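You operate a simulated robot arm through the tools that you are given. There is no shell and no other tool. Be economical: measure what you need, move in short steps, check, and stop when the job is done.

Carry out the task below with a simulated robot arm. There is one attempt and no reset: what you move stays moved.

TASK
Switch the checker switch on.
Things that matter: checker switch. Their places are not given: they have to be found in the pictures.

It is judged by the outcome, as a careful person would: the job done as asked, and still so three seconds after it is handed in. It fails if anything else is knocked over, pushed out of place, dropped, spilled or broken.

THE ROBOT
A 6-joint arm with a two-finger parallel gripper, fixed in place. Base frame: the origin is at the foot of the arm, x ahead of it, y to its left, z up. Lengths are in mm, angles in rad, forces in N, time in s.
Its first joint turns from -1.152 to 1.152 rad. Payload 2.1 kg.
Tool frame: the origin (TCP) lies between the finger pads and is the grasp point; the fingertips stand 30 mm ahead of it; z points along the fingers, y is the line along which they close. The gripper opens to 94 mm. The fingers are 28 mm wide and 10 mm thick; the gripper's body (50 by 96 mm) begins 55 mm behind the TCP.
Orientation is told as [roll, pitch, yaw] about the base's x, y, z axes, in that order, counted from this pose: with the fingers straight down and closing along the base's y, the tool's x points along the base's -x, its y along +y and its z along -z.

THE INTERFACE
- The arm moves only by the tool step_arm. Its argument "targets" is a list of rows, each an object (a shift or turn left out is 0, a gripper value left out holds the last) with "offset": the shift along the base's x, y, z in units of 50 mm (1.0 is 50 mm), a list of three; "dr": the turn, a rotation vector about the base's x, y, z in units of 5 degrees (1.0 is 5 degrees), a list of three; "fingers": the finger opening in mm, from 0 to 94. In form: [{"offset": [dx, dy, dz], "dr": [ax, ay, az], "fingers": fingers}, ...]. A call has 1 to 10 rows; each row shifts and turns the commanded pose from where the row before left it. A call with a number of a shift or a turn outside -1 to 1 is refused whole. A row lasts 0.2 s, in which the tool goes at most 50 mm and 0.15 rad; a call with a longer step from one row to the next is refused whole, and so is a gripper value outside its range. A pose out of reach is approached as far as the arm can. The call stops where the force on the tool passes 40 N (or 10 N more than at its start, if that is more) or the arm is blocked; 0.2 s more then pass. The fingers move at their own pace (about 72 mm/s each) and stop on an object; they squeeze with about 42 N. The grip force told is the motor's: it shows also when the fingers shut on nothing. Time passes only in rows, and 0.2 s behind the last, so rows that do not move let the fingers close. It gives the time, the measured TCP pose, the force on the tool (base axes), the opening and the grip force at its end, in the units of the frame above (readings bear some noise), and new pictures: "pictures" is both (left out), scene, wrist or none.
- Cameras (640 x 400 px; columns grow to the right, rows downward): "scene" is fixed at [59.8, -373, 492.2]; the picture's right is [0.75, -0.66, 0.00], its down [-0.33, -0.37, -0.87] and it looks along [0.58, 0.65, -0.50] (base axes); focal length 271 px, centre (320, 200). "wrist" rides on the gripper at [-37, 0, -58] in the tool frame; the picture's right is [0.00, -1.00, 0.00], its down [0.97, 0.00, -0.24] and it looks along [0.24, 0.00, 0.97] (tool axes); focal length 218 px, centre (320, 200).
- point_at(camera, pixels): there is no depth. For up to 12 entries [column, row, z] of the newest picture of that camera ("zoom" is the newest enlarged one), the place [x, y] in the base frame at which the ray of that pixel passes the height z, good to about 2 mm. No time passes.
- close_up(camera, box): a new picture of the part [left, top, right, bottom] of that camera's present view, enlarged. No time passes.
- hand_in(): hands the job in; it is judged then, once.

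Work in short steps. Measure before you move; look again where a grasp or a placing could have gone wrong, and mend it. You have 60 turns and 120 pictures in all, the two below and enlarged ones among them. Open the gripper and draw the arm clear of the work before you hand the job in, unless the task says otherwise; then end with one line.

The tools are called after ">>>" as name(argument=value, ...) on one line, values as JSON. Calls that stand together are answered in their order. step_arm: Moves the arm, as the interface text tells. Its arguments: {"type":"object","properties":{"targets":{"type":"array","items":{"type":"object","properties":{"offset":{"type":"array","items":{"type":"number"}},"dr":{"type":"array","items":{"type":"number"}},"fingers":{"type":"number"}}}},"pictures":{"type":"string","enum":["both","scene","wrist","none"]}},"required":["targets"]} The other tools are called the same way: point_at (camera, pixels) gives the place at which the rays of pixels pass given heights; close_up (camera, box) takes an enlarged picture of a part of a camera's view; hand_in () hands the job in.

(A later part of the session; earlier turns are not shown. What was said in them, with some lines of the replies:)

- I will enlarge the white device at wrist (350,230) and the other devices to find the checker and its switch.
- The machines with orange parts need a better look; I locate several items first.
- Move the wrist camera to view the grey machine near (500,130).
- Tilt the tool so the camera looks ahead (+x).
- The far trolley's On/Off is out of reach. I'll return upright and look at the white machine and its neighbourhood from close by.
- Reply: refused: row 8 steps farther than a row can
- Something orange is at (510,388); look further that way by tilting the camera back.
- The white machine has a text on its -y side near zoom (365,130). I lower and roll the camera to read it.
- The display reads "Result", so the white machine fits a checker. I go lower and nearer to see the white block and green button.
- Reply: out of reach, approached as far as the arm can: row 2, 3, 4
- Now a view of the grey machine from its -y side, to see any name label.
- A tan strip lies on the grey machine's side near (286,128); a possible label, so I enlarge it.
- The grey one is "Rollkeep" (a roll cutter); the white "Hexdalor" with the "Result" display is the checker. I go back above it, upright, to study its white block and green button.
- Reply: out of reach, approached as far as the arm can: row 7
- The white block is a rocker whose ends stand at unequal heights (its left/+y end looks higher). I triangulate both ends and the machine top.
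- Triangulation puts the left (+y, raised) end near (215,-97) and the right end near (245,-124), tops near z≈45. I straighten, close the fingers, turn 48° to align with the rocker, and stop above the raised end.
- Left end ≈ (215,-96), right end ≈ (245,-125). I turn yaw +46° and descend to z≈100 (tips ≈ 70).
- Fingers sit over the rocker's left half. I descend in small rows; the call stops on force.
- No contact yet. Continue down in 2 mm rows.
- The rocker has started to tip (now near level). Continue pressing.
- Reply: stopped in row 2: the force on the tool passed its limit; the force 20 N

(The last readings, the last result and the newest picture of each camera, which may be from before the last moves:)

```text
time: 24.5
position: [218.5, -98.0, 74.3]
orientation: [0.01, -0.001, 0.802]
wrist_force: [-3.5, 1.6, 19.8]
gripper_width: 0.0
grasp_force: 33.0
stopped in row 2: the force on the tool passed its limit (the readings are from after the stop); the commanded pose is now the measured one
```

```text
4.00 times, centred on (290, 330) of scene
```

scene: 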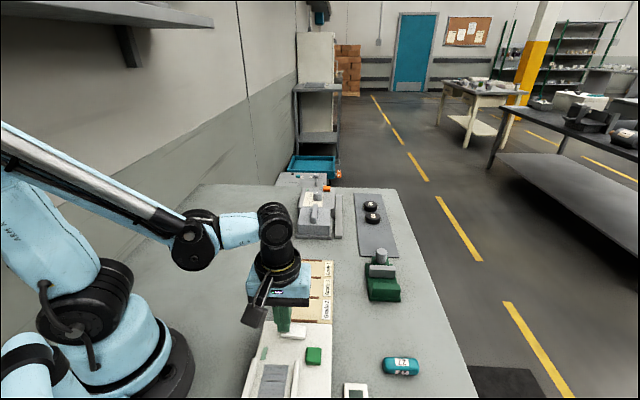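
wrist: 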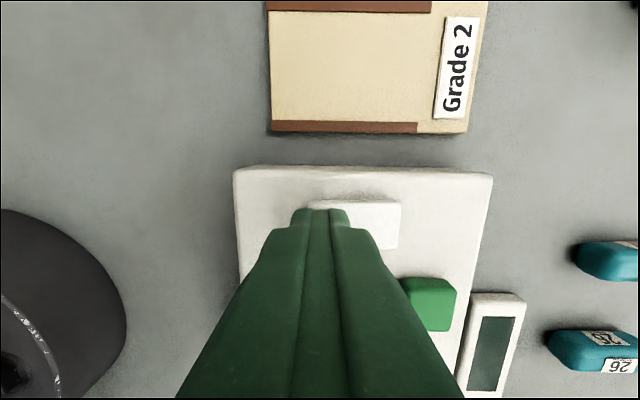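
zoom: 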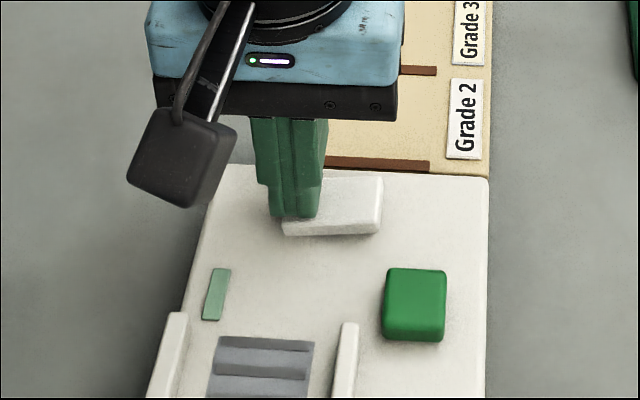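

The rocker tipped over to the other side and hit its stop. I lift and check that it stays and whether the lamp/display changed.

>>> step_arm(targets=[{"offset": [0, 0, 0.3]}, {"offset": [0, 0, 0.8]}, {"offset": [0, 0.4, 0.8]}, {"offset": [0, 0.8, 0.4]}, {}], pictures="both")

>>> close_up(camera="scene", box=[240, 300, 380, 400])

>>> close_up(camera="scene", box=[255, 315, 335, 370])

```text
time: 25.7
position: [217.7, -38.5, 190.0]
orientation: [0.01, -0.001, 0.801]
wrist_force: [-0.9, -0.4, -0.3]
gripper_width: 0.0
grasp_force: 32.8
```

scene: 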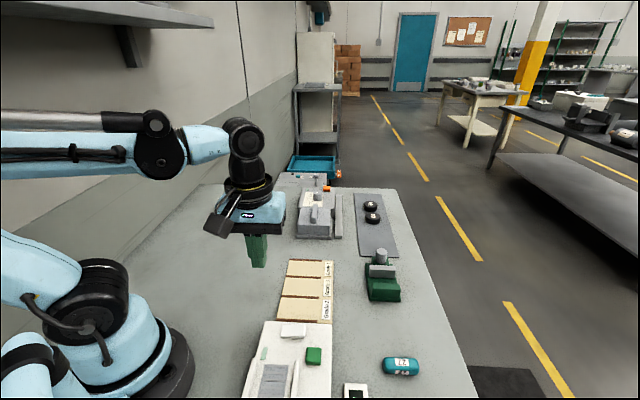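
wrist: 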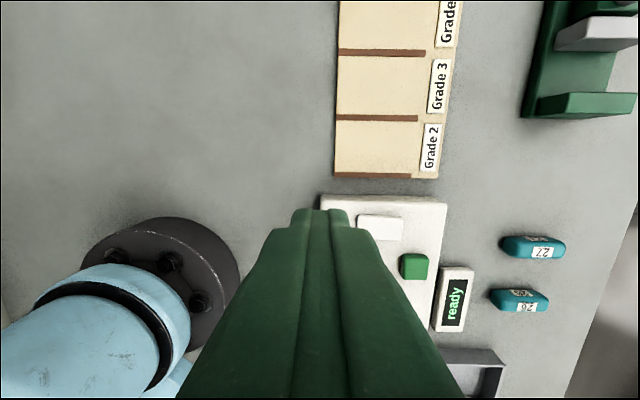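

```text
4.00 times, centred on (310, 350) of scene
```

zoom: 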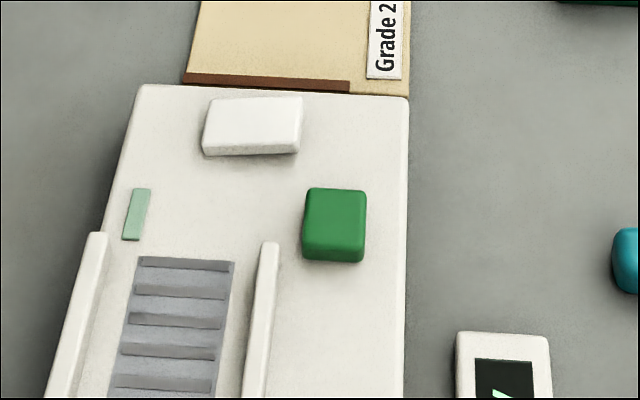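

```text
7.27 times, centred on (295, 342) of scene
```

zoom: 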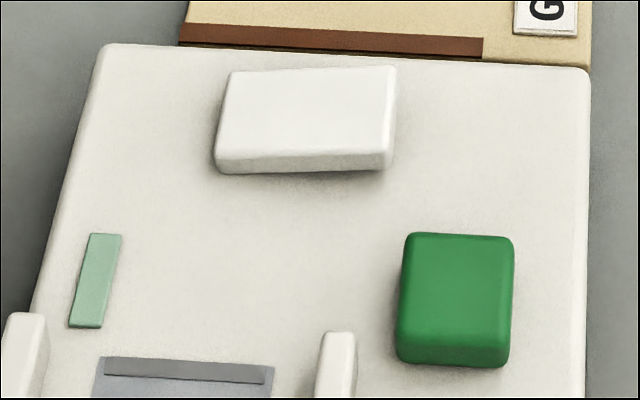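

The display now reads "ready" and the rocker stays tipped: the checker is on. I open the gripper, clear of everything, and rise further.

>>> step_arm(targets=[{"offset": [0, 0.3, 0.8], "fingers": 94}, {"offset": [0, 0, 0.8]}, {}, {}], pictures="both")

```text
time: 26.7
position: [216.8, -23.2, 270.3]
orientation: [0.009, 0.0, 0.8]
wrist_force: [0.5, 0.5, 0.5]
gripper_width: 94.1
grasp_force: 0.1
```

scene: 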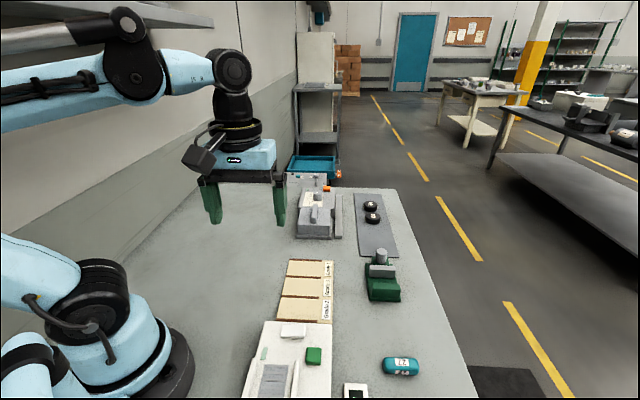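
wrist: 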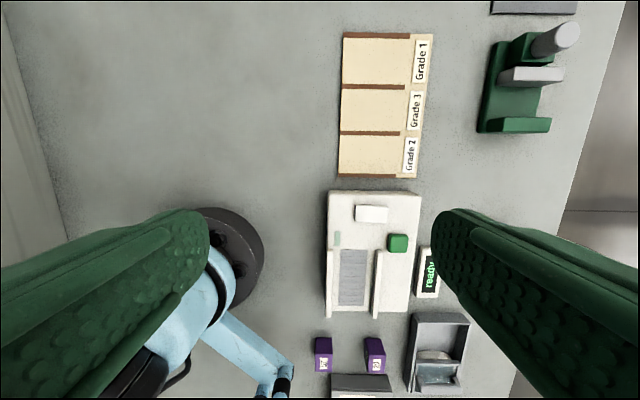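

The display still reads "ready" and nothing else has moved, so I hand in.

>>> hand_in()

```text
The job is handed in.
```

The checker is switched on: its white rocker switch is tipped over and staying there, and the "Result" display beside it reads "ready".
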